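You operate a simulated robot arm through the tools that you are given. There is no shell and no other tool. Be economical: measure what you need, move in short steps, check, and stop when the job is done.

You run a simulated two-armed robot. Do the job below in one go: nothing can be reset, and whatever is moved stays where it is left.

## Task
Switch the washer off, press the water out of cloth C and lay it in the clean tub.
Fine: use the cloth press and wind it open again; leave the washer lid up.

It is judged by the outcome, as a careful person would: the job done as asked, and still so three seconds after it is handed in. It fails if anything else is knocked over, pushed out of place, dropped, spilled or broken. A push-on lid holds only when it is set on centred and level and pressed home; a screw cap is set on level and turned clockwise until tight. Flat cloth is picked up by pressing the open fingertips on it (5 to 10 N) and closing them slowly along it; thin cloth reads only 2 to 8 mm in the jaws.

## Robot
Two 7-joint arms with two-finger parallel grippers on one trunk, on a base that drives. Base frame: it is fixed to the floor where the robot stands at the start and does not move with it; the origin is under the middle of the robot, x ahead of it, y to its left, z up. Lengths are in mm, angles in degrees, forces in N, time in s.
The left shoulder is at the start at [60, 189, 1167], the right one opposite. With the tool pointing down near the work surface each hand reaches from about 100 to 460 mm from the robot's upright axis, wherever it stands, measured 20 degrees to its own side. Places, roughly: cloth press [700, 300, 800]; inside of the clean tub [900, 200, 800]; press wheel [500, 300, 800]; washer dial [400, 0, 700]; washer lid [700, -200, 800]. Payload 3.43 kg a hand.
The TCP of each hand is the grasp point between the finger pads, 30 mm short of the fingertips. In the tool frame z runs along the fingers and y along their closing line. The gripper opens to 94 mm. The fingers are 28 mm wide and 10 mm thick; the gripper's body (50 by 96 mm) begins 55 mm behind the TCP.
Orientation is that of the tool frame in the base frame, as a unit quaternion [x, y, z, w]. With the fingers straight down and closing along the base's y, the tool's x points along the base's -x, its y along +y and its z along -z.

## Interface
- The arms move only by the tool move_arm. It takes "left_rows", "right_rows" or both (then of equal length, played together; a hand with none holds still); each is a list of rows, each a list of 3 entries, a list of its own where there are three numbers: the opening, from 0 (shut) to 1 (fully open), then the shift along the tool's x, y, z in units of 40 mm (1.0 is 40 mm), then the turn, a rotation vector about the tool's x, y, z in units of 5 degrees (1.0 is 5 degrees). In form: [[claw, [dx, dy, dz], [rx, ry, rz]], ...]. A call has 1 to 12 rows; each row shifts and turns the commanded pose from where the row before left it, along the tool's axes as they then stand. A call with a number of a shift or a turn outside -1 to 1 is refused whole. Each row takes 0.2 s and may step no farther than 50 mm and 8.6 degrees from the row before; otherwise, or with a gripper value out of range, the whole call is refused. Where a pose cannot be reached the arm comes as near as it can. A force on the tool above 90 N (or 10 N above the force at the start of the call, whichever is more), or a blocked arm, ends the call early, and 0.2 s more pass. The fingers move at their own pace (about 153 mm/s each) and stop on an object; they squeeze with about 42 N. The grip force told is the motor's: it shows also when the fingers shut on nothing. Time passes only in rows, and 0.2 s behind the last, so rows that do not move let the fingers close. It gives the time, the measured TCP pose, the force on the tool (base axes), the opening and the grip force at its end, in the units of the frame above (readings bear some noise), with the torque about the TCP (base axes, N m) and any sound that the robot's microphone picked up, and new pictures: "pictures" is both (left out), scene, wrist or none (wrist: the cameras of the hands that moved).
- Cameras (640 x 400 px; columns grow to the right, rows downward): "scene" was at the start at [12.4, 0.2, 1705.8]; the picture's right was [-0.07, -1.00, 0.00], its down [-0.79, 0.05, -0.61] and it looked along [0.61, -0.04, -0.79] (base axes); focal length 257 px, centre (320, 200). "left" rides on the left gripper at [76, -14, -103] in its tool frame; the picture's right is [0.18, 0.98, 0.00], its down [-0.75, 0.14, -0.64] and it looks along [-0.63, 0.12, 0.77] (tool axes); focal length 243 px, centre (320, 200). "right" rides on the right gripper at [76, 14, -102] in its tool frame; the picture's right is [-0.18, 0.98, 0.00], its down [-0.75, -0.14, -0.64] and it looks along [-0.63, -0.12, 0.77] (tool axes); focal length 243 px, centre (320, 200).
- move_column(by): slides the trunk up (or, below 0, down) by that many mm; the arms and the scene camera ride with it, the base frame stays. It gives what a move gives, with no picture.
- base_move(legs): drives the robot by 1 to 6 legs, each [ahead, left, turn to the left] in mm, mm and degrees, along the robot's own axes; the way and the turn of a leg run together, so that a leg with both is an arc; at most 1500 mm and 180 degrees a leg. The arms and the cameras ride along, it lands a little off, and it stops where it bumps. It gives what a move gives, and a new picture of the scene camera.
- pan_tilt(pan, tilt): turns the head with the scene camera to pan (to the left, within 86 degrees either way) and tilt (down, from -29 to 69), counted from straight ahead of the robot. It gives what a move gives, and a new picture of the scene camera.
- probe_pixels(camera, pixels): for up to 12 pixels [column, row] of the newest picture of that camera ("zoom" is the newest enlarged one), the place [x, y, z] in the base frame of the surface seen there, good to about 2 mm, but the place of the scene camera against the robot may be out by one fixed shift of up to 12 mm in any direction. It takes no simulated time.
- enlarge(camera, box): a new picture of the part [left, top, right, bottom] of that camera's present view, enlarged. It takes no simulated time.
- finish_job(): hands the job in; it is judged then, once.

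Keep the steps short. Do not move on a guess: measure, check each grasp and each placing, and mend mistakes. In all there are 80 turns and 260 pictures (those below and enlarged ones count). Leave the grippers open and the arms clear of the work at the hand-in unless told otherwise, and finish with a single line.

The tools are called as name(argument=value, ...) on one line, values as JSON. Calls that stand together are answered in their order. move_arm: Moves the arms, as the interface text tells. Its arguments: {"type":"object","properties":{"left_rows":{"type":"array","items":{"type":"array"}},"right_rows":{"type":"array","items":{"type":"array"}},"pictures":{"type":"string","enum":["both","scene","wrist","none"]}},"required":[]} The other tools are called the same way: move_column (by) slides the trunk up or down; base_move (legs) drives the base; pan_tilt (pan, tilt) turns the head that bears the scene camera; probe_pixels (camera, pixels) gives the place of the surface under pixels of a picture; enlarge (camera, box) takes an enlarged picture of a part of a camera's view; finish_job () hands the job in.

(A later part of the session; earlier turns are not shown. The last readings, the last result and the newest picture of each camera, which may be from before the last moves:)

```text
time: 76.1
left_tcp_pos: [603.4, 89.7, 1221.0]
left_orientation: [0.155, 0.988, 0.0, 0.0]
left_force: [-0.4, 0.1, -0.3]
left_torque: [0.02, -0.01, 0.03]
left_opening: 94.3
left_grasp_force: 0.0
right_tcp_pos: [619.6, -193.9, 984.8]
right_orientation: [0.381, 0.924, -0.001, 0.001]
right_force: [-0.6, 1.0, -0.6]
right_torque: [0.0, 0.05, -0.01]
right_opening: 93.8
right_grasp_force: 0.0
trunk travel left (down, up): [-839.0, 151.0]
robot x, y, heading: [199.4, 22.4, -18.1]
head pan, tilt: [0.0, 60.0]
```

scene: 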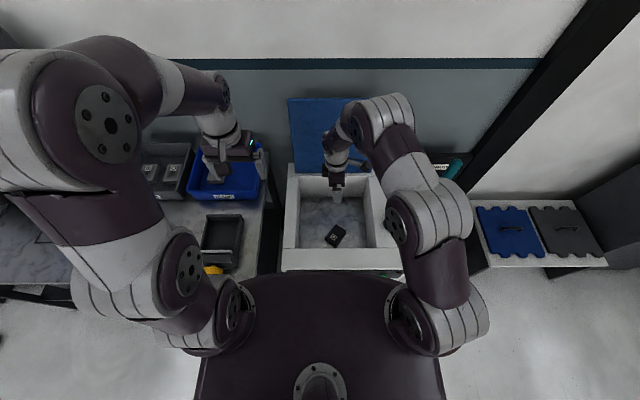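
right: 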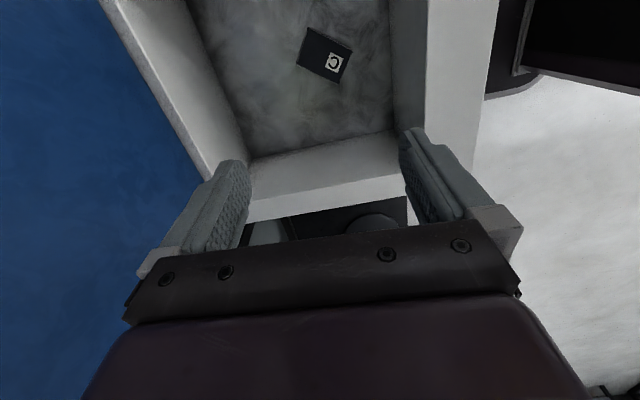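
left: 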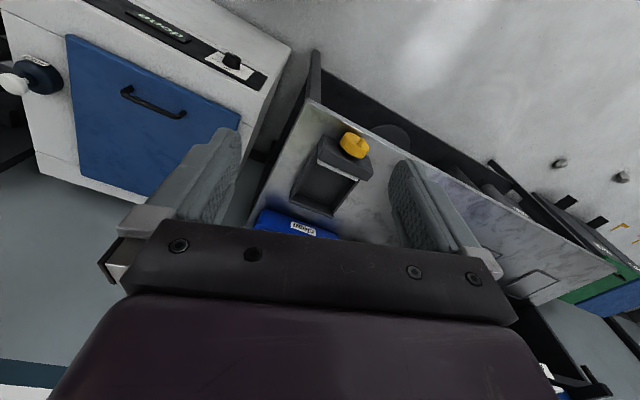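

Nearly aligned. Lowering the trunk 250 mm puts the hand above the tub interior; then I'll check.

move_column(by=-250)

move_arm(right_rows=[[1, [0, 0, 0], [0, 0, 1]]], pictures="both")

```text
time: 78.6
left_tcp_pos: [604.2, 90.5, 971.2]
left_orientation: [0.155, 0.988, -0.001, 0.0]
left_force: [0.7, 0.7, 0.0]
left_torque: [-0.01, 0.0, 0.01]
left_opening: 94.0
left_grasp_force: 0.0
right_tcp_pos: [619.3, -194.5, 733.9]
right_orientation: [0.38, 0.925, 0.0, 0.001]
right_force: [0.2, -0.2, 0.2]
right_torque: [0.02, -0.02, 0.01]
right_opening: 94.1
right_grasp_force: 0.0
trunk travel left (down, up): [-589.0, 401.0]
robot x, y, heading: [198.2, 22.7, -18.0]
head pan, tilt: [0.0, 60.0]
```

```text
time: 79.0
left_tcp_pos: [604.5, 88.2, 970.4]
left_orientation: [0.156, 0.988, 0.0, 0.0]
left_force: [-0.4, -0.3, -0.7]
left_torque: [0.01, 0.0, 0.02]
left_opening: 94.0
left_grasp_force: 0.1
right_tcp_pos: [619.0, -193.0, 734.6]
right_orientation: [0.42, 0.908, 0.001, 0.001]
right_force: [0.7, 0.7, -0.3]
right_torque: [0.01, -0.03, 0.01]
right_opening: 94.0
right_grasp_force: 0.1
trunk travel left (down, up): [-589.0, 401.0]
robot x, y, heading: [195.8, 27.2, -18.0]
head pan, tilt: [0.0, 60.0]
```

scene: 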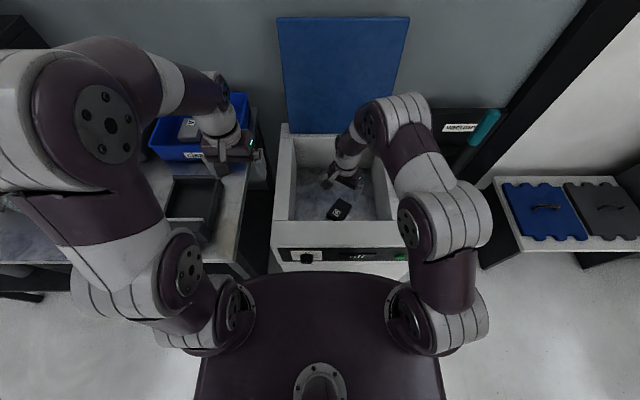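
right: 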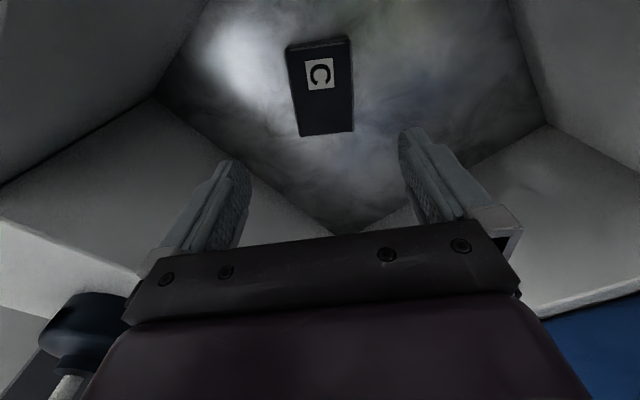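

I'll re-measure the cloth from this closer view.

probe_pixels(camera="right", pixels=[[292, 53], [345, 44], [351, 126], [302, 131], [322, 95], [330, 180], [390, 100]])

```text
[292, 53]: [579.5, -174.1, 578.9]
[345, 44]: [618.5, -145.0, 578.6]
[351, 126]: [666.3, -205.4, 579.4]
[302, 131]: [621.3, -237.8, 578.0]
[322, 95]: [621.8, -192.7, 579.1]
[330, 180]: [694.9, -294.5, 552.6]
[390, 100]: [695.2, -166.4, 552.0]
```

Fine adjustment 4° yaw, descend 147 mm, then close gently.

move_arm(right_rows=[[1, [0, 0.07, 0.9], [0, 0, 0.8]], [1, [0, 0, 0.9], [0, 0, 0]], [1, [0, 0, 0.9], [0, 0, 0]], [1, [0, 0, 0.6], [0, 0, 0]], [1, [0, 0, 0.35], [0, 0, 0]], [0.5, [0, 0, 0], [0, 0, 0]], [0.3, [0, 0, 0], [0, 0, 0]], [0, [0, 0, 0], [0, 0, 0]], [0, [0, 0, 0], [0, 0, 0]]], pictures="wrist")

```text
time: 81.0
left_tcp_pos: [603.9, 88.8, 970.5]
left_orientation: [0.156, 0.988, 0.0, 0.0]
left_force: [-0.8, 0.6, 0.7]
left_torque: [0.01, 0.06, 0.0]
left_opening: 94.0
left_grasp_force: 0.2
right_tcp_pos: [623.4, -193.9, 588.4]
right_orientation: [0.452, 0.892, 0.001, 0.002]
right_force: [0.0, -0.3, -0.7]
right_torque: [0.01, -0.03, 0.01]
right_opening: 63.5
right_grasp_force: 41.7
trunk travel left (down, up): [-589.0, 401.0]
robot x, y, heading: [198.3, 25.7, -18.0]
head pan, tilt: [0.0, 60.0]
```

right: 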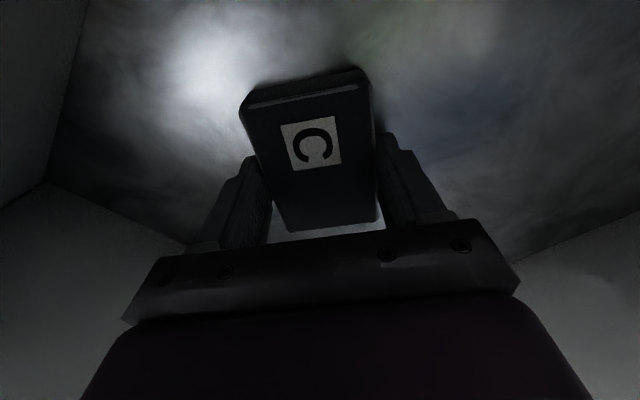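

Holding cloth C at 63 mm. I'll lift it straight up.

move_arm(right_rows=[[0, [0, 0, -0.5], [0, 0, 0]], [0, [0, 0, -0.8], [0, 0, 0]], [0, [0, 0, -0.9], [0, 0, 0]], [0, [0, 0, -0.9], [0, 0, 0]], [0, [0, 0, -0.6], [0, 0, 0]]], pictures="wrist")

move_column(by=250)

enlarge(camera="right", box=[0, 0, 640, 400])

```text
time: 82.2
left_tcp_pos: [604.2, 88.8, 971.0]
left_orientation: [0.156, 0.988, 0.001, 0.0]
left_force: [1.3, -0.1, 0.3]
left_torque: [0.02, 0.02, -0.03]
left_opening: 93.9
left_grasp_force: 0.1
right_tcp_pos: [623.2, -191.8, 736.2]
right_orientation: [0.451, 0.893, 0.0, 0.0]
right_force: [0.7, 1.0, 0.3]
right_torque: [0.01, 0.02, 0.01]
right_opening: 0.2
right_grasp_force: 33.6
trunk travel left (down, up): [-589.0, 401.0]
robot x, y, heading: [194.8, 22.5, -17.9]
head pan, tilt: [0.0, 60.0]
```

right: 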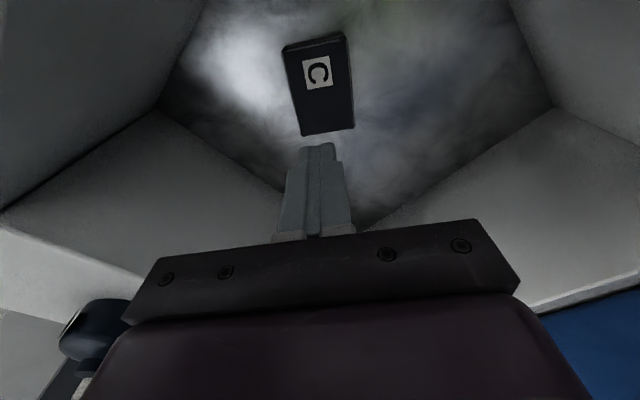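

```text
time: 84.8
left_tcp_pos: [605.0, 89.5, 1219.9]
left_orientation: [0.155, 0.988, 0.0, 0.0]
left_force: [0.4, 0.3, 0.6]
left_torque: [0.0, 0.0, -0.03]
left_opening: 94.0
left_grasp_force: 0.2
right_tcp_pos: [624.3, -191.1, 985.1]
right_orientation: [0.451, 0.892, 0.0, 0.001]
right_force: [0.2, 0.8, 0.9]
right_torque: [0.02, 0.0, -0.01]
right_opening: 0.0
right_grasp_force: 32.7
trunk travel left (down, up): [-839.0, 151.0]
robot x, y, heading: [198.9, 23.2, -17.9]
head pan, tilt: [0.0, 60.0]
```

```text
1.00 times, centred on (320, 200) of right (not enlarged: the box is as wide or as high as the picture)
```

zoom: 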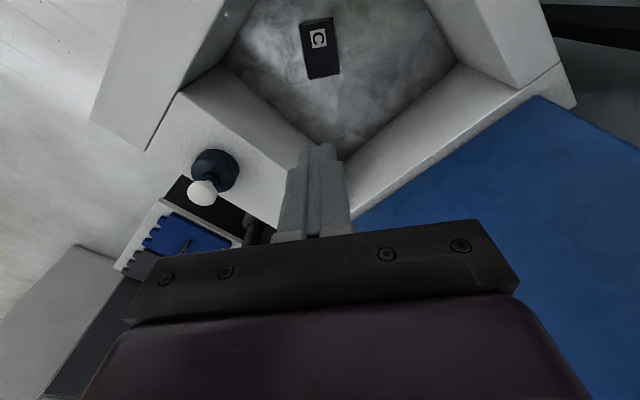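

The cloth slipped out and lies where it was. I'll measure it again in the latest wrist picture (taken at z 736), including its side faces, to see why.

probe_pixels(camera="right", pixels=[[288, 52], [343, 42], [351, 124], [304, 130], [318, 90], [282, 50], [346, 36], [310, 134], [355, 128], [300, 136], [284, 60], [355, 110]])

move_column(by=-250)

enlarge(camera="right", box=[260, 20, 380, 150])

```text
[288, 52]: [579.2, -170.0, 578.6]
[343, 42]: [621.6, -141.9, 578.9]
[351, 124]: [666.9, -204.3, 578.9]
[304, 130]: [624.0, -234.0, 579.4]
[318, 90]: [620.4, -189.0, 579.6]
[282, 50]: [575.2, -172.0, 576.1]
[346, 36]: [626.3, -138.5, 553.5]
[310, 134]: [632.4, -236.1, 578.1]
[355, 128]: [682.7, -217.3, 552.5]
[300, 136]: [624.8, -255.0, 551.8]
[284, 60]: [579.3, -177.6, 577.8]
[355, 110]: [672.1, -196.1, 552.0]
```

```text
time: 87.4
left_tcp_pos: [603.2, 90.0, 971.1]
left_orientation: [0.155, 0.988, 0.0, 0.0]
left_force: [-0.4, 0.5, 0.1]
left_torque: [0.01, 0.02, 0.0]
left_opening: 93.9
left_grasp_force: 0.0
right_tcp_pos: [624.6, -191.3, 735.5]
right_orientation: [0.452, 0.892, 0.0, 0.001]
right_force: [0.0, 0.2, 1.0]
right_torque: [0.0, -0.01, -0.03]
right_opening: 0.1
right_grasp_force: 33.3
trunk travel left (down, up): [-589.0, 401.0]
robot x, y, heading: [198.0, 23.6, -18.2]
head pan, tilt: [0.0, 60.0]
```

```text
3.08 times, centred on (320, 85) of right
```

zoom: 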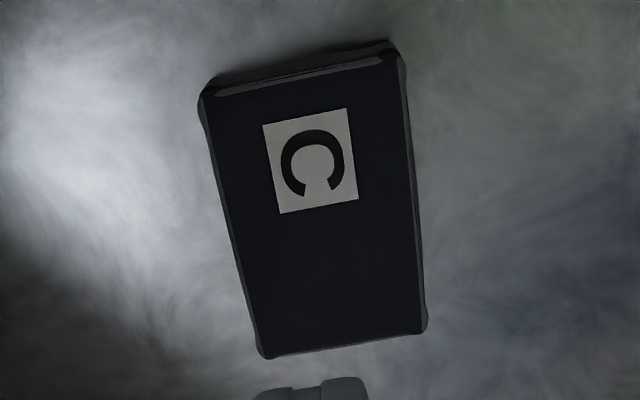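

The cloth is at (622, -188) and about 60 mm wide. I'll regrip deeper (tips just off the floor), hold longer, and lift only a little, slowly.

move_arm(right_rows=[[1, [-0.05, 0.03, 0], [0, 0, 0.4]], [1, [0, 0, 0.9], [0, 0, 0]], [1, [0, 0, 0.9], [0, 0, 0]], [1, [0, 0, 0.9], [0, 0, 0]], [1, [0, 0, 0.7], [0, 0, 0]], [1, [0, 0, 0.38], [0, 0, 0]], [0.6, [0, 0, 0], [0, 0, 0]], [0.5, [0, 0, 0], [0, 0, 0]], [0.4, [0, 0, 0], [0, 0, 0]], [0.2, [0, 0, 0], [0, 0, 0]], [0, [0, 0, 0], [0, 0, 0]]], pictures="wrist")

move_arm(right_rows=[[0, [0, 0, 0], [0, 0, 0]], [0, [0, 0, -0.05], [0, 0, 0]], [0, [0, 0, -0.1], [0, 0, 0]], [0, [0, 0, -0.1], [0, 0, 0]]], pictures="wrist")

```text
time: 89.8
left_tcp_pos: [603.3, 88.1, 972.0]
left_orientation: [0.155, 0.988, 0.0, 0.0]
left_force: [-0.2, -0.1, 0.0]
left_torque: [0.0, -0.02, -0.03]
left_opening: 93.9
left_grasp_force: 0.0
right_tcp_pos: [626.5, -192.0, 586.8]
right_orientation: [0.467, 0.884, 0.001, 0.001]
right_force: [0.2, 0.6, 0.5]
right_torque: [0.0, 0.02, 0.04]
right_opening: 64.1
right_grasp_force: 42.0
trunk travel left (down, up): [-589.0, 401.0]
robot x, y, heading: [197.1, 25.8, -17.9]
head pan, tilt: [0.0, 60.0]
```

right: 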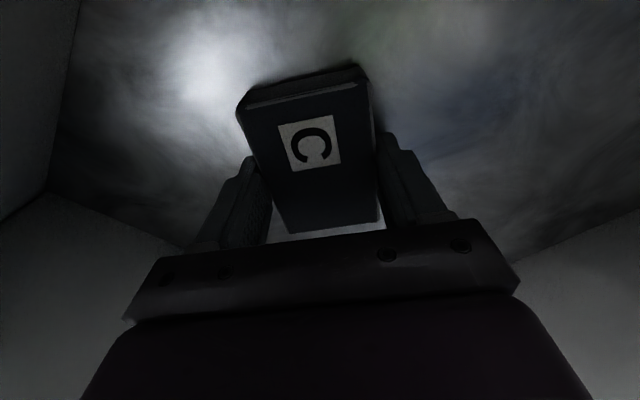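

```text
time: 90.8
left_tcp_pos: [605.4, 89.3, 970.3]
left_orientation: [0.156, 0.988, 0.0, 0.0]
left_force: [0.5, 0.7, -0.2]
left_torque: [0.0, 0.01, -0.01]
left_opening: 94.1
left_grasp_force: 0.0
right_tcp_pos: [625.6, -192.0, 595.0]
right_orientation: [0.468, 0.884, 0.0, -0.001]
right_force: [-0.7, -0.4, -0.3]
right_torque: [0.02, 0.03, -0.03]
right_opening: 64.0
right_grasp_force: 41.9
trunk travel left (down, up): [-589.0, 401.0]
robot x, y, heading: [196.2, 19.8, -18.0]
head pan, tilt: [0.0, 60.0]
```

right: 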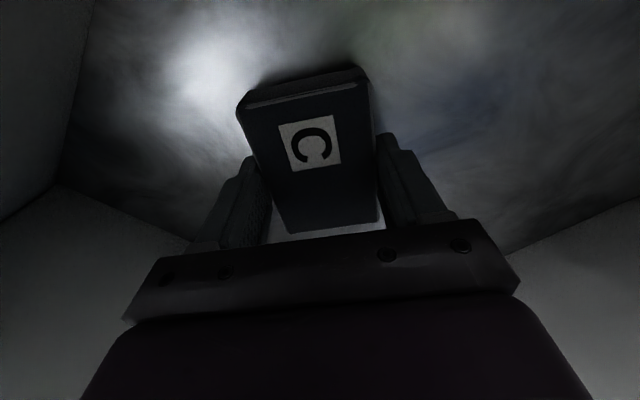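

The cloth rises with the hand now. Continuing slowly.

move_arm(right_rows=[[0, [0, 0, -0.15], [0, 0, 0]], [0, [0, 0, -0.2], [0, 0, 0]], [0, [0, 0, -0.2], [0, 0, 0]], [0, [0, 0, -0.25], [0, 0, 0]], [0, [0, 0, -0.3], [0, 0, 0]], [0, [0, 0, -0.3], [0, 0, 0]], [0, [0, 0, -0.3], [0, 0, 0]], [0, [0, 0, -0.3], [0, 0, 0]], [0, [0, 0, -0.3], [0, 0, 0]], [0, [0, 0, -0.3], [0, 0, 0]]], pictures="wrist")

```text
time: 93.0
left_tcp_pos: [603.5, 88.6, 970.9]
left_orientation: [0.155, 0.988, 0.0, 0.0]
left_force: [-0.3, 0.0, 0.5]
left_torque: [-0.05, 0.01, 0.02]
left_opening: 94.1
left_grasp_force: 0.0
right_tcp_pos: [626.5, -192.4, 697.5]
right_orientation: [0.467, 0.884, 0.0, 0.0]
right_force: [1.1, 1.0, -0.6]
right_torque: [-0.01, -0.01, -0.02]
right_opening: 63.6
right_grasp_force: 41.7
trunk travel left (down, up): [-589.0, 401.0]
robot x, y, heading: [198.4, 22.0, -18.0]
head pan, tilt: [0.0, 60.0]
```

right: 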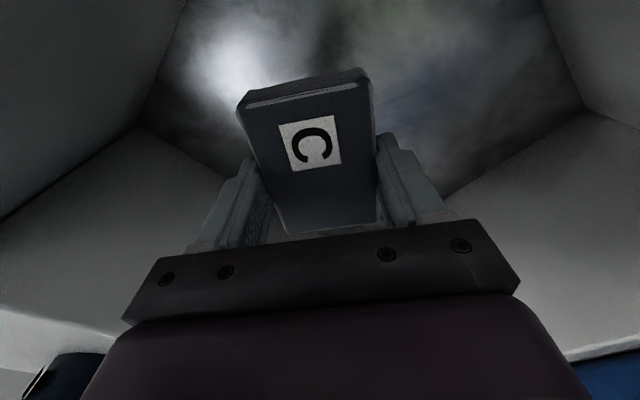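

Held well. I'll raise with the trunk while still above the washer (a slip here would be harmless) and look at the press.

move_column(by=250)

pan_tilt(pan=15, tilt=55)

enlarge(camera="left", box=[0, 0, 640, 400])

```text
time: 95.6
left_tcp_pos: [603.9, 88.8, 1221.7]
left_orientation: [0.155, 0.988, -0.001, 0.0]
left_force: [-0.1, 0.0, -0.3]
left_torque: [0.0, -0.03, -0.02]
left_opening: 94.0
left_grasp_force: 0.1
right_tcp_pos: [626.9, -193.1, 948.2]
right_orientation: [0.467, 0.884, 0.0, 0.001]
right_force: [0.2, 0.2, -0.5]
right_torque: [-0.02, -0.03, 0.03]
right_opening: 63.5
right_grasp_force: 41.9
trunk travel left (down, up): [-839.0, 151.0]
robot x, y, heading: [196.3, 22.9, -17.9]
head pan, tilt: [0.0, 60.0]
```

```text
time: 96.3
left_tcp_pos: [604.3, 89.0, 1220.6]
left_orientation: [0.157, 0.988, 0.001, 0.0]
left_force: [-0.4, 0.3, 0.4]
left_torque: [0.0, 0.02, -0.02]
left_opening: 94.2
left_grasp_force: 0.2
right_tcp_pos: [627.2, -192.5, 949.5]
right_orientation: [0.467, 0.884, 0.0, 0.001]
right_force: [-1.0, -0.4, 0.1]
right_torque: [-0.04, 0.02, 0.0]
right_opening: 63.7
right_grasp_force: 41.8
trunk travel left (down, up): [-839.0, 151.0]
robot x, y, heading: [195.0, 22.5, -17.8]
head pan, tilt: [15.0, 55.0]
```

scene: 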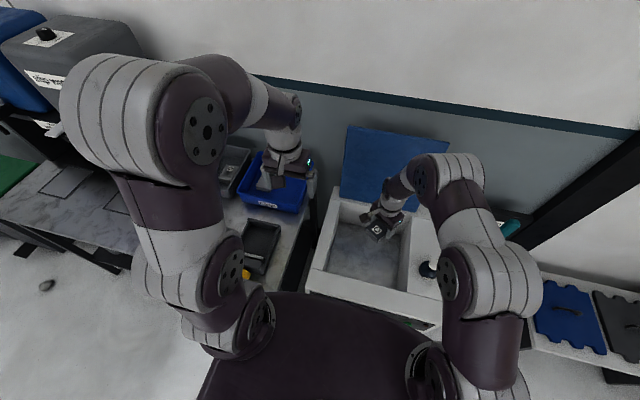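

```text
1.00 times, centred on (320, 200) of left (not enlarged: the box is as wide or as high as the picture)
```

zoom: 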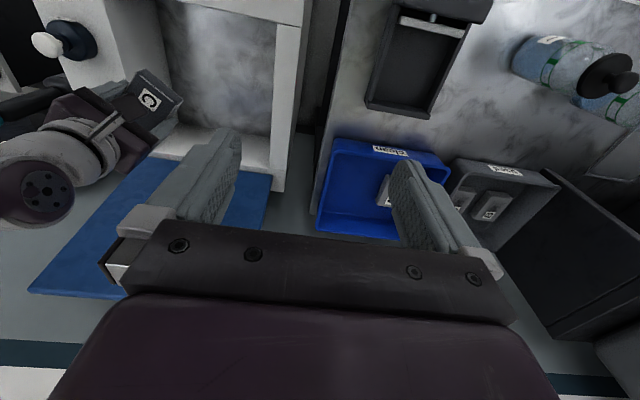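

The cloth is still held. I'll probe the press chamber and clean tub in the left wrist view.

probe_pixels(camera="zoom", pixels=[[433, 27], [410, 70], [394, 15], [472, 25], [369, 100], [428, 113], [390, 95], [440, 50], [330, 150], [440, 165], [335, 215], [385, 190]])

enlarge(camera="left", box=[340, 0, 500, 125])

```text
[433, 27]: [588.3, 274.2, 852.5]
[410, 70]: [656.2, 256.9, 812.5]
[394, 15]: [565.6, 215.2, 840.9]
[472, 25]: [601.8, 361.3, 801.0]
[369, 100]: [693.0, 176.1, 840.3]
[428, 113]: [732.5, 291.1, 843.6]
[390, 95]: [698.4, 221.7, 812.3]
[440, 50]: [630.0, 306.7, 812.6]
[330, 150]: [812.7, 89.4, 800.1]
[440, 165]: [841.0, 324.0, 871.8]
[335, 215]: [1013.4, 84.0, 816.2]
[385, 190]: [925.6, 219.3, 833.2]
```

```text
3.20 times, centred on (420, 62) of left
```

zoom: 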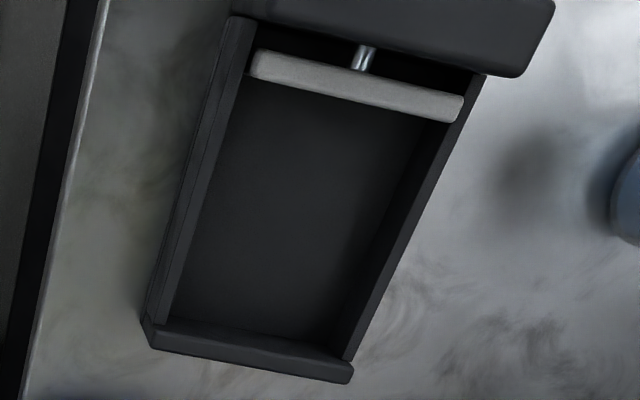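

probe_pixels(camera="zoom", pixels=[[262, 70], [450, 110], [248, 95], [430, 128], [185, 310], [325, 340], [150, 335], [345, 370], [237, 40], [470, 85], [200, 200], [410, 210]])

```text
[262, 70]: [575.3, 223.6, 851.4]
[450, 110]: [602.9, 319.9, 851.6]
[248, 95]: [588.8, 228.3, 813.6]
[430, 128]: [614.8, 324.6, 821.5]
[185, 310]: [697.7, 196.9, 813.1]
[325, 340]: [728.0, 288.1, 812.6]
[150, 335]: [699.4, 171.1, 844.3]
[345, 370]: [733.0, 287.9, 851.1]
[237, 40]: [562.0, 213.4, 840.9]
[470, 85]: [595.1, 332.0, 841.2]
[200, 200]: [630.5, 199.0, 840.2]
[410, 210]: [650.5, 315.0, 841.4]
```

Press chamber: floor z 812, about 113 long × 100 wide, wall tops near 842, centre (657, 259), lined up with my heading. I'll retract the left hand, then back off 130 mm as a gentle test with the cloth.

move_arm(left_rows=[[1, [0.9, 0, 0], [0, 0, 0]], [1, [0.9, 0, 0], [0, 0, 0]], [1, [0.9, 0, 0], [0, 0, 0]], [1, [0.9, 0, 0], [0, 0, 0]]], right_rows=[[0, [0, 0, -0.1], [0, 0, 0]], [0, [0, 0, -0.1], [0, 0, 0]], [0, [0, 0, -0.1], [0, 0, 0]], [0, [0, 0, 0], [0, 0, 0]]], pictures="none")

base_move(legs=[[-130, 0, 0]])

```text
time: 97.3
left_tcp_pos: [470.8, 133.0, 1219.9]
left_orientation: [0.156, 0.988, 0.0, 0.0]
left_force: [-0.2, 0.3, 0.5]
left_torque: [-0.02, 0.01, 0.0]
left_opening: 94.0
left_grasp_force: 0.1
left hand out of reach, approached as far as the arm can: row 4
right_tcp_pos: [625.5, -190.6, 962.5]
right_orientation: [0.467, 0.884, -0.001, 0.001]
right_force: [0.5, 0.5, -0.7]
right_torque: [-0.01, -0.01, 0.02]
right_opening: 63.3
right_grasp_force: 41.4
trunk travel left (down, up): [-839.0, 151.0]
robot x, y, heading: [196.1, 24.7, -17.9]
head pan, tilt: [15.0, 55.0]
```

```text
time: 98.6
left_tcp_pos: [349.5, 170.0, 1219.2]
left_orientation: [0.155, 0.988, 0.0, -0.001]
left_force: [-0.3, 0.0, -0.2]
left_torque: [0.03, 0.02, -0.01]
left_opening: 93.7
left_grasp_force: 0.1
right_tcp_pos: [506.3, -152.9, 960.0]
right_orientation: [0.467, 0.884, 0.0, 0.001]
right_force: [0.7, -0.2, -0.8]
right_torque: [0.0, 0.01, -0.01]
right_opening: 63.8
right_grasp_force: 41.6
trunk travel left (down, up): [-839.0, 151.0]
robot x, y, heading: [70.1, 58.0, -18.0]
head pan, tilt: [15.0, 55.0]
```

scene: 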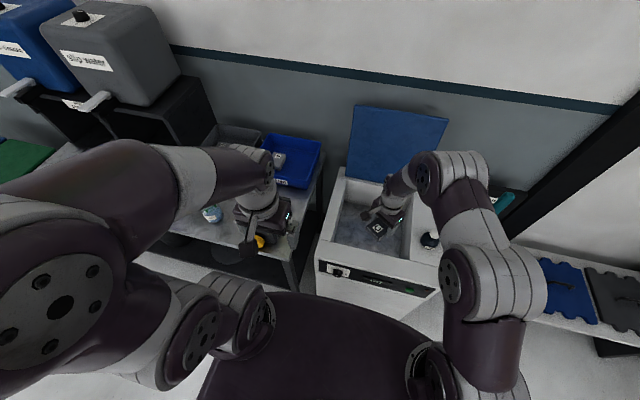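

Still held. Driving left 473, then ahead 50.

base_move(legs=[[0, 473, 0], [50, 0, 0]])

enlarge(camera="right", box=[0, 0, 640, 400])

```text
time: 102.0
left_tcp_pos: [536.4, 618.7, 1219.3]
left_orientation: [0.151, 0.988, 0.001, 0.002]
left_force: [0.3, 0.9, 0.1]
left_torque: [-0.02, -0.04, 0.0]
left_opening: 94.0
left_grasp_force: 0.1
right_tcp_pos: [693.6, 294.3, 962.8]
right_orientation: [0.463, 0.887, 0.001, 0.002]
right_force: [-0.1, 0.4, -0.5]
right_torque: [-0.03, -0.04, 0.0]
right_opening: 63.7
right_grasp_force: 41.6
trunk travel left (down, up): [-839.0, 151.0]
robot x, y, heading: [265.3, 507.8, -17.3]
head pan, tilt: [15.0, 55.0]
```

scene: 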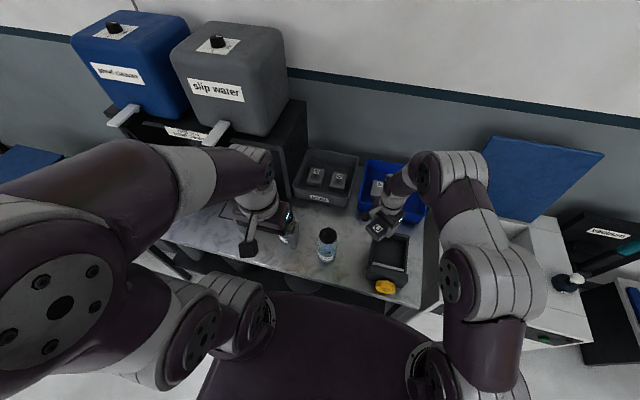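

```text
1.00 times, centred on (320, 200) of right (not enlarged: the box is as wide or as high as the picture)
```

zoom: 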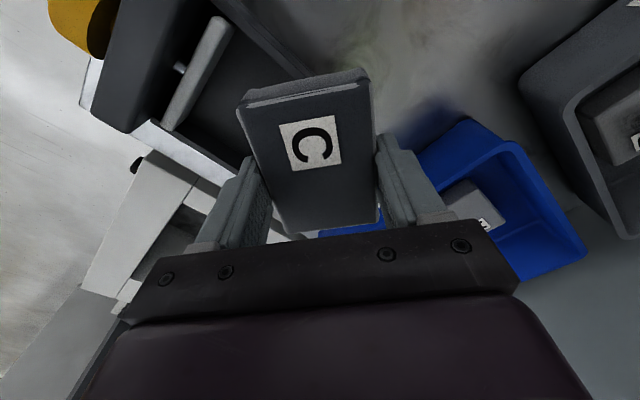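

The cloth is held above the bench. I'll yaw so the jaws close across the chamber's width and centre over it.

move_arm(right_rows=[[0, [0, 0, 0], [0, 0, -0.98]], [0, [0, 0, 0], [0, 0, -0.98]], [0, [0, 0, 0], [0, 0, -0.98]], [0, [0, 0, 0], [0, 0, -0.98]], [0, [0, 0, 0], [0, 0, -0.98]], [0, [0, 0, 0], [0, 0, -0.98]], [0, [0, 0, 0], [0, 0, -0.98]], [0, [0, 0, 0], [0, 0, -0.98]], [0, [0.125, -0.27, 0], [0, 0, 0]], [0, [0.125, -0.27, 0], [0, 0, 0]], [0, [0.125, -0.27, 0], [0, 0, 0]], [0, [0.125, -0.27, 0], [0, 0, 0]]], pictures="wrist")

```text
time: 104.6
left_tcp_pos: [540.5, 615.9, 1219.2]
left_orientation: [0.151, 0.989, 0.001, 0.0]
left_force: [0.0, -0.8, 0.1]
left_torque: [0.01, 0.01, 0.01]
left_opening: 93.8
left_grasp_force: 0.1
right_tcp_pos: [667.0, 258.8, 961.4]
right_orientation: [0.139, 0.99, 0.0, 0.0]
right_force: [-0.5, 0.5, -0.4]
right_torque: [-0.01, 0.0, -0.02]
right_opening: 63.6
right_grasp_force: 41.8
trunk travel left (down, up): [-839.0, 151.0]
robot x, y, heading: [267.3, 506.8, -17.4]
head pan, tilt: [15.0, 55.0]
```

right: 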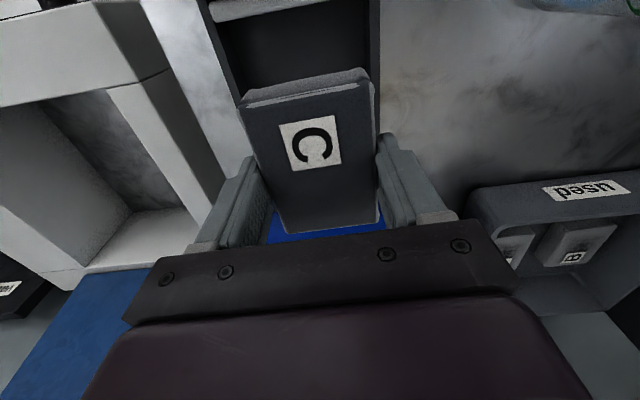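

enlarge(camera="right", box=[190, 0, 400, 110])

probe_pixels(camera="right", pixels=[[213, 30], [222, 30], [230, 70], [372, 30], [378, 30], [362, 40], [245, 40], [300, 50], [280, 8], [240, 60], [376, 60], [220, 60]])

```text
3.05 times, centred on (295, 55) of right
```

zoom: 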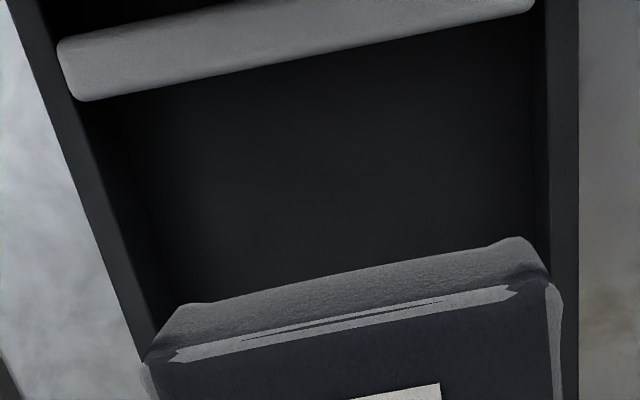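

```text
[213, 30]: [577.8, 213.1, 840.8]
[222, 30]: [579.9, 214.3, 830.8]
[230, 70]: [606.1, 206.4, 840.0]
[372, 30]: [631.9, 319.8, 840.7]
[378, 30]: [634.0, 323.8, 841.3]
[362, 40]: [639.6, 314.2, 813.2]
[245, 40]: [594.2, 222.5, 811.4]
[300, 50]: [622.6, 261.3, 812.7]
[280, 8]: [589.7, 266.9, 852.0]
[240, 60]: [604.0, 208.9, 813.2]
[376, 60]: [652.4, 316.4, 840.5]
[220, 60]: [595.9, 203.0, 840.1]
```

The chamber measures 114×114 mm inside, centred at (655, 252)-ish, and the hand is 9 mm too far left and 3 mm too far ahead. I'll correct and lower slowly by 112 mm.

move_arm(right_rows=[[0, [0.08, -0.23, 0], [0, 0, 0]], [0, [0, 0, 0.2], [0, 0, 0]], [0, [0, 0, 0.3], [0, 0, 0]], [0, [0, 0, 0.4], [0, 0, 0]], [0, [0, 0, 0.4], [0, 0, 0]], [0, [0, 0, 0.4], [0, 0, 0]], [0, [0, 0, 0.3], [0, 0, 0]], [0, [0, 0, 0.2], [0, 0, 0]]], pictures="both")

```text
time: 106.4
left_tcp_pos: [539.7, 617.2, 1219.4]
left_orientation: [0.151, 0.988, 0.0, -0.001]
left_force: [0.0, 0.2, 0.6]
left_torque: [0.0, 0.02, -0.05]
left_opening: 93.8
left_grasp_force: 0.2
right_tcp_pos: [662.7, 249.2, 873.5]
right_orientation: [0.139, 0.99, -0.001, 0.001]
right_force: [-0.3, 0.6, 0.1]
right_torque: [-0.01, 0.01, 0.01]
right_opening: 63.9
right_grasp_force: 42.2
trunk travel left (down, up): [-839.0, 151.0]
robot x, y, heading: [265.5, 507.0, -17.1]
head pan, tilt: [15.0, 55.0]
```

scene: 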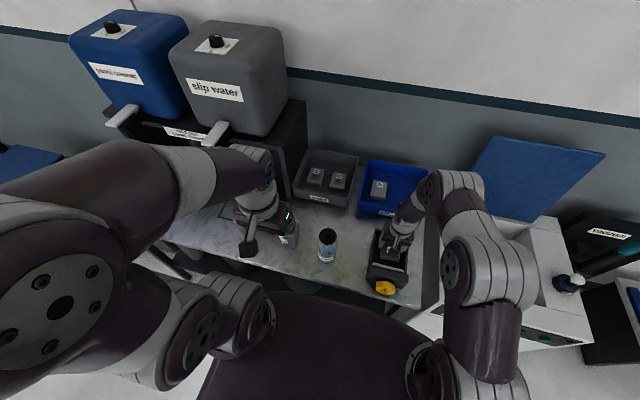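
right: 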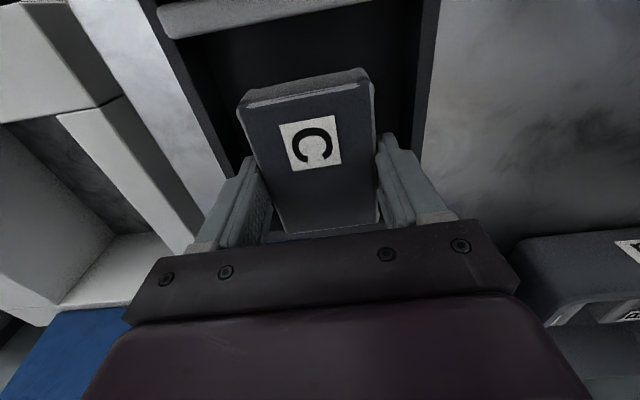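

Centred in the opening. Lowering the last 25 mm, then opening slightly (to about 76 mm).

move_arm(right_rows=[[0, [0, 0, 0.2], [0, 0, 0]], [0, [0, 0, 0.2], [0, 0, 0]], [0, [0, 0, 0.2], [0, 0, 0]], [0, [0, 0, 0], [0, 0, 0]], [0.74, [0, 0, 0], [0, 0, 0]], [0.8, [0, 0, 0], [0, 0, 0]], [0.8, [0, 0, 0], [0, 0, 0]]], pictures="wrist")

```text
time: 108.0
left_tcp_pos: [538.9, 617.8, 1220.4]
left_orientation: [0.151, 0.989, 0.0, -0.001]
left_force: [0.3, -0.7, -0.1]
left_torque: [0.01, 0.03, -0.02]
left_opening: 94.0
left_grasp_force: 0.1
right_tcp_pos: [660.3, 250.4, 848.6]
right_orientation: [0.14, 0.99, 0.0, 0.0]
right_force: [-0.1, 0.4, -0.3]
right_torque: [0.01, 0.0, -0.01]
right_opening: 75.1
right_grasp_force: 0.1
trunk travel left (down, up): [-839.0, 151.0]
robot x, y, heading: [265.5, 509.5, -17.1]
head pan, tilt: [15.0, 55.0]
```

right: 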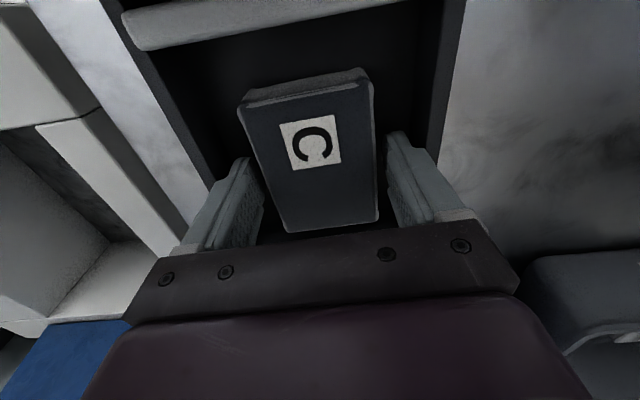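

Released, lying in the chamber. I'll retreat straight up and check.

move_arm(right_rows=[[0.8, [0, 0, -0.5], [0, 0, 0]], [0.8, [0, 0, -0.9], [0, 0, 0]], [0.8, [0, 0, -0.9], [0, 0, 0]], [1, [0, 0, -0.9], [0, 0, 0]], [1, [0, 0, -0.9], [0, 0, 0]]], pictures="both")

```text
time: 109.2
left_tcp_pos: [539.7, 617.3, 1218.5]
left_orientation: [0.152, 0.988, 0.001, 0.0]
left_force: [0.1, -0.2, 0.0]
left_torque: [0.02, 0.01, 0.0]
left_opening: 94.1
left_grasp_force: 0.1
right_tcp_pos: [662.5, 252.1, 1014.4]
right_orientation: [0.139, 0.99, -0.001, 0.001]
right_force: [0.3, -0.5, -0.3]
right_torque: [-0.02, -0.03, -0.01]
right_opening: 94.0
right_grasp_force: 0.0
trunk travel left (down, up): [-839.0, 151.0]
robot x, y, heading: [266.4, 506.5, -17.2]
head pan, tilt: [15.0, 55.0]
```

scene: 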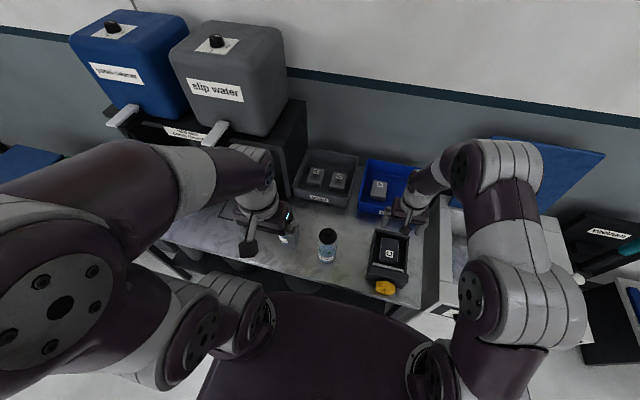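
right: 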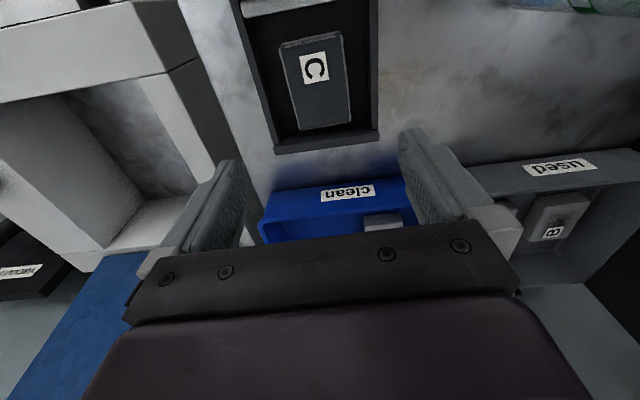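

Cloth C lies in the press. Now the wheel: I'll back away 414 mm, bring the right hand to a forward-pointing posture like the one used on the dial, and lower the trunk.

base_move(legs=[[-414, 0, 0]])

move_arm(right_rows=[[1, [0.68, 0, -0.97], [0, 0, 0]], [1, [0.68, 0, -0.97], [0, 0, 0]], [1, [0.68, 0, -0.97], [0, 0, 0]], [1, [0.68, 0, -0.97], [0, 0, 0]], [1, [0.68, 0, -0.97], [0, 0, 0]], [1, [0.68, 0, -0.97], [0, 0, 0]]], pictures="none")

move_arm(right_rows=[[1, [-0.3, 0, -0.1], [0, -1, 0]], [1, [-0.3, 0, -0.07], [0, -1, 0]], [1, [-0.31, 0, -0.05], [0, -1, 0]], [1, [-0.31, 0, -0.02], [0, -1, 0]], [1, [-0.31, 0, 0.0], [0, -1, 0]], [1, [-0.31, 0, 0.04], [0, -1, 0]], [1, [-0.31, 0, 0.06], [0, -1, 0]], [1, [-0.3, 0, 0.09], [0, -1, 0]], [1, [-0.29, 0, 0.11], [0, -1, 0]], [1, [-0.28, 0, 0.14], [0, -1, 0]], [1, [-0.27, 0, 0.16], [0, -1, 0]], [1, [-0.25, 0, 0.19], [0, -1, 0]]], pictures="none")

move_arm(right_rows=[[1, [-0.28, 0, 0.2], [0, -1, 0]], [1, [-0.28, 0, 0.22], [0, -1, 0]], [1, [-0.26, 0, 0.24], [0, -1, 0]], [1, [-0.25, 0, 0.27], [0, -1, 0]], [1, [-0.24, 0, 0.3], [0, -1, 0]]], pictures="none")

move_column(by=-502)

move_arm(right_rows=[[1, [-0.6, 0, 0.3], [0, 0, 0]], [1, [-0.6, 0, 0.3], [0, 0, 0]]], pictures="both")

```text
time: 111.8
left_tcp_pos: [144.2, 741.4, 1218.5]
left_orientation: [0.147, 0.989, 0.001, -0.003]
left_force: [0.2, -0.2, -0.1]
left_torque: [-0.01, -0.01, 0.0]
left_opening: 93.9
left_grasp_force: 0.1
right_tcp_pos: [269.6, 375.8, 1012.1]
right_orientation: [0.135, 0.991, 0.001, -0.001]
right_force: [-0.8, -0.1, -0.9]
right_torque: [0.01, -0.01, 0.03]
right_opening: 93.9
right_grasp_force: 0.1
trunk travel left (down, up): [-839.0, 151.0]
robot x, y, heading: [-131.5, 627.2, -17.0]
head pan, tilt: [15.0, 55.0]
```

scene: 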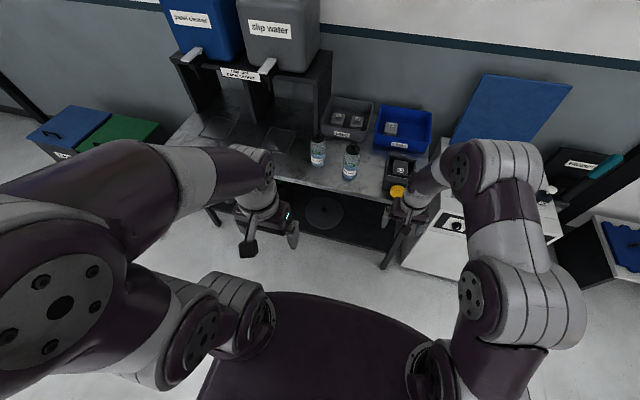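

```text
time: 113.2
left_tcp_pos: [140.7, 742.0, 1218.9]
left_orientation: [0.147, 0.989, 0.0, 0.0]
left_force: [-0.2, -0.5, -0.8]
left_torque: [0.0, 0.01, 0.01]
left_opening: 93.5
left_grasp_force: 0.1
right_tcp_pos: [109.2, 421.1, 1249.2]
right_orientation: [0.135, 0.991, 0.0, 0.001]
right_force: [-0.5, 0.8, 0.5]
right_torque: [-0.01, 0.01, -0.03]
right_opening: 94.3
right_grasp_force: 0.1
trunk travel left (down, up): [-839.0, 151.0]
robot x, y, heading: [-129.2, 626.0, -17.0]
head pan, tilt: [15.0, 55.0]
```

```text
time: 115.8
left_tcp_pos: [142.0, 742.1, 1219.4]
left_orientation: [0.147, 0.989, 0.0, -0.001]
left_force: [0.0, 0.1, -0.6]
left_torque: [-0.01, -0.01, 0.04]
left_opening: 94.0
left_grasp_force: 0.1
right_tcp_pos: [246.7, 383.2, 1293.4]
right_orientation: [0.117, 0.858, -0.067, 0.496]
right_force: [-0.1, 0.0, -0.2]
right_torque: [0.02, 0.02, -0.02]
right_opening: 94.0
right_grasp_force: 0.1
trunk travel left (down, up): [-839.0, 151.0]
robot x, y, heading: [-131.1, 629.7, -16.8]
head pan, tilt: [15.0, 55.0]
```

```text
time: 117.0
left_tcp_pos: [142.0, 741.4, 1219.3]
left_orientation: [0.147, 0.989, 0.001, -0.002]
left_force: [1.1, -0.3, 0.8]
left_torque: [0.04, 0.0, -0.01]
left_opening: 93.6
left_grasp_force: 0.0
right_tcp_pos: [310.6, 365.4, 1329.1]
right_orientation: [0.1, 0.73, -0.092, 0.67]
right_force: [-0.5, -0.1, -1.1]
right_torque: [-0.01, 0.01, -0.02]
right_opening: 94.0
right_grasp_force: 0.1
trunk travel left (down, up): [-839.0, 151.0]
robot x, y, heading: [-129.1, 629.4, -16.7]
head pan, tilt: [15.0, 55.0]
```

```text
refused: -502 is not a number from -400 to 400
```

```text
time: 117.6
left_tcp_pos: [142.4, 741.5, 1218.4]
left_orientation: [0.147, 0.989, 0.0, -0.001]
left_force: [0.1, -0.1, -0.1]
left_torque: [-0.01, 0.02, 0.01]
left_opening: 94.1
left_grasp_force: 0.1
right_tcp_pos: [336.5, 357.0, 1374.0]
right_orientation: [0.099, 0.73, -0.091, 0.67]
right_force: [0.3, 0.5, -0.3]
right_torque: [0.01, 0.0, -0.03]
right_opening: 94.1
right_grasp_force: 0.0
trunk travel left (down, up): [-839.0, 151.0]
robot x, y, heading: [-129.4, 629.0, -17.1]
head pan, tilt: [15.0, 55.0]
```

scene: 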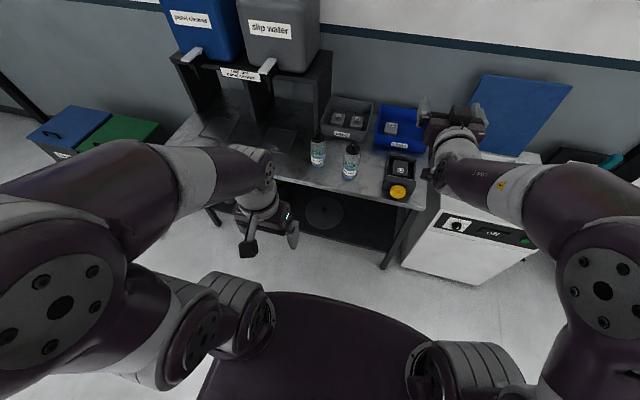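
right: 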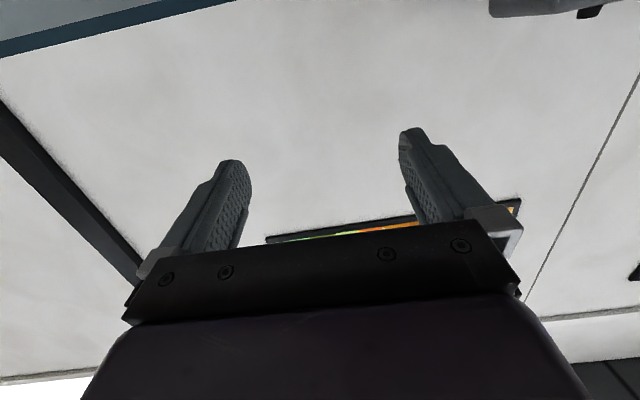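

All reached this time; the tool is 5° from level. Lowering in two strokes to wheel height, levelling fully, and looking.

move_column(by=-400)

move_column(by=-140)

pan_tilt(pan=-5, tilt=40)

move_arm(right_rows=[[1, [0, 0, 0.2], [0, -0.9, 0]]], pictures="both")

enlarge(camera="right", box=[240, 0, 400, 150])

```text
time: 121.4
left_tcp_pos: [142.0, 741.7, 819.3]
left_orientation: [0.146, 0.989, 0.0, -0.001]
left_force: [0.2, 0.8, -0.3]
left_torque: [-0.01, 0.01, -0.01]
left_opening: 93.8
left_grasp_force: 0.1
right_tcp_pos: [337.6, 358.0, 974.1]
right_orientation: [0.1, 0.73, -0.091, 0.67]
right_force: [0.2, -0.3, 1.2]
right_torque: [0.0, 0.0, 0.01]
right_opening: 93.7
right_grasp_force: 0.1
trunk travel left (down, up): [-439.0, 551.0]
robot x, y, heading: [-130.7, 629.2, -17.1]
head pan, tilt: [15.0, 55.0]
```

```text
time: 123.1
left_tcp_pos: [142.7, 741.4, 680.1]
left_orientation: [0.147, 0.989, 0.0, -0.001]
left_force: [0.2, -0.2, 0.3]
left_torque: [-0.02, 0.02, -0.01]
left_opening: 94.0
left_grasp_force: 0.0
right_tcp_pos: [337.0, 358.5, 834.0]
right_orientation: [0.1, 0.73, -0.092, 0.67]
right_force: [-0.5, -0.1, -0.5]
right_torque: [-0.01, 0.0, -0.05]
right_opening: 94.0
right_grasp_force: 0.0
trunk travel left (down, up): [-299.0, 691.0]
robot x, y, heading: [-127.8, 627.6, -16.7]
head pan, tilt: [15.0, 55.0]
```

```text
time: 123.9
left_tcp_pos: [142.2, 741.3, 679.7]
left_orientation: [0.147, 0.989, 0.0, -0.001]
left_force: [0.7, 0.0, 0.2]
left_torque: [-0.01, -0.03, -0.02]
left_opening: 93.8
left_grasp_force: 0.1
right_tcp_pos: [337.4, 357.4, 834.1]
right_orientation: [0.1, 0.73, -0.092, 0.67]
right_force: [0.6, 0.2, -0.7]
right_torque: [0.0, -0.02, 0.0]
right_opening: 93.9
right_grasp_force: 0.1
trunk travel left (down, up): [-299.0, 691.0]
robot x, y, heading: [-131.3, 630.4, -17.0]
head pan, tilt: [-5.0, 40.0]
```

scene: 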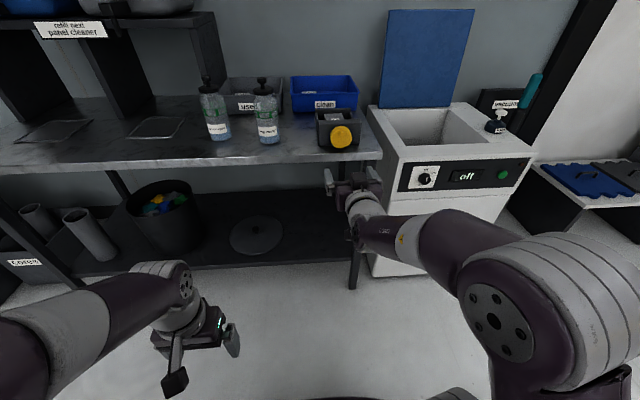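

```text
time: 124.3
left_tcp_pos: [143.0, 741.1, 679.3]
left_orientation: [0.147, 0.989, 0.0, -0.001]
left_force: [-0.2, -0.4, -0.6]
left_torque: [0.0, -0.01, -0.02]
left_opening: 94.3
left_grasp_force: 0.0
right_tcp_pos: [344.8, 356.4, 835.0]
right_orientation: [0.096, 0.703, -0.096, 0.698]
right_force: [0.8, 1.3, 0.4]
right_torque: [-0.01, 0.0, -0.01]
right_opening: 94.2
right_grasp_force: 0.1
trunk travel left (down, up): [-299.0, 691.0]
robot x, y, heading: [-134.6, 630.0, -17.0]
head pan, tilt: [-5.0, 40.0]
```

scene: 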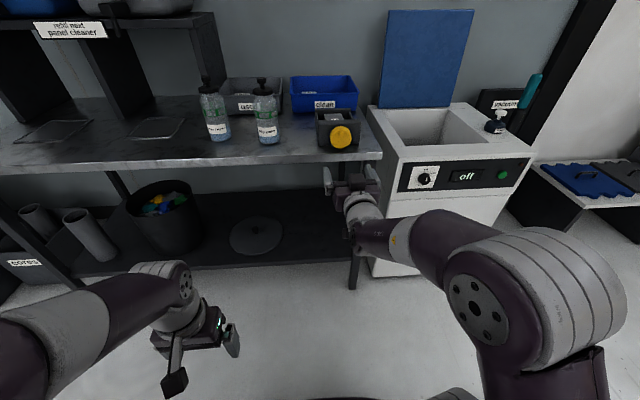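
right: 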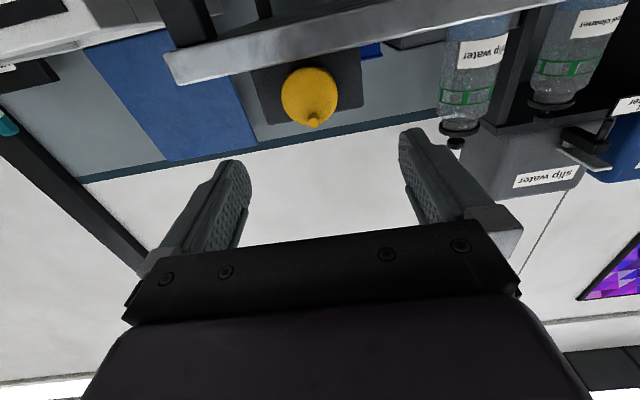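

```text
2.67 times, centred on (320, 75) of right
```

zoom: 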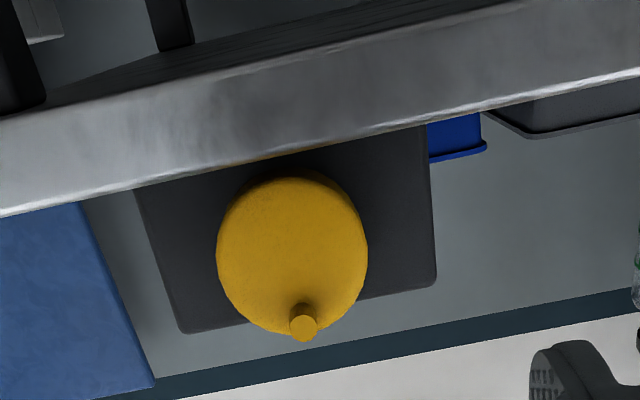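

I'll probe the wheel and the bench edge for clearance.

probe_pixels(camera="zoom", pixels=[[285, 255], [303, 325], [224, 255], [358, 250], [285, 190], [280, 320], [300, 140], [430, 275], [185, 325], [150, 200], [275, 176], [320, 100]])

```text
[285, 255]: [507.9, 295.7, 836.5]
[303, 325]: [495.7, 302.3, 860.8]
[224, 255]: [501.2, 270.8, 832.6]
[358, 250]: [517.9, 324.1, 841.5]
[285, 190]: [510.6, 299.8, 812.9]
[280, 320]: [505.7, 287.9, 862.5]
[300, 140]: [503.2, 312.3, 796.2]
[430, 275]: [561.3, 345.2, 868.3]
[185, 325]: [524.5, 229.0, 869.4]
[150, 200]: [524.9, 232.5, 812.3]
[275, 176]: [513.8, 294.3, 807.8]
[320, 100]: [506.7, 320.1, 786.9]
```

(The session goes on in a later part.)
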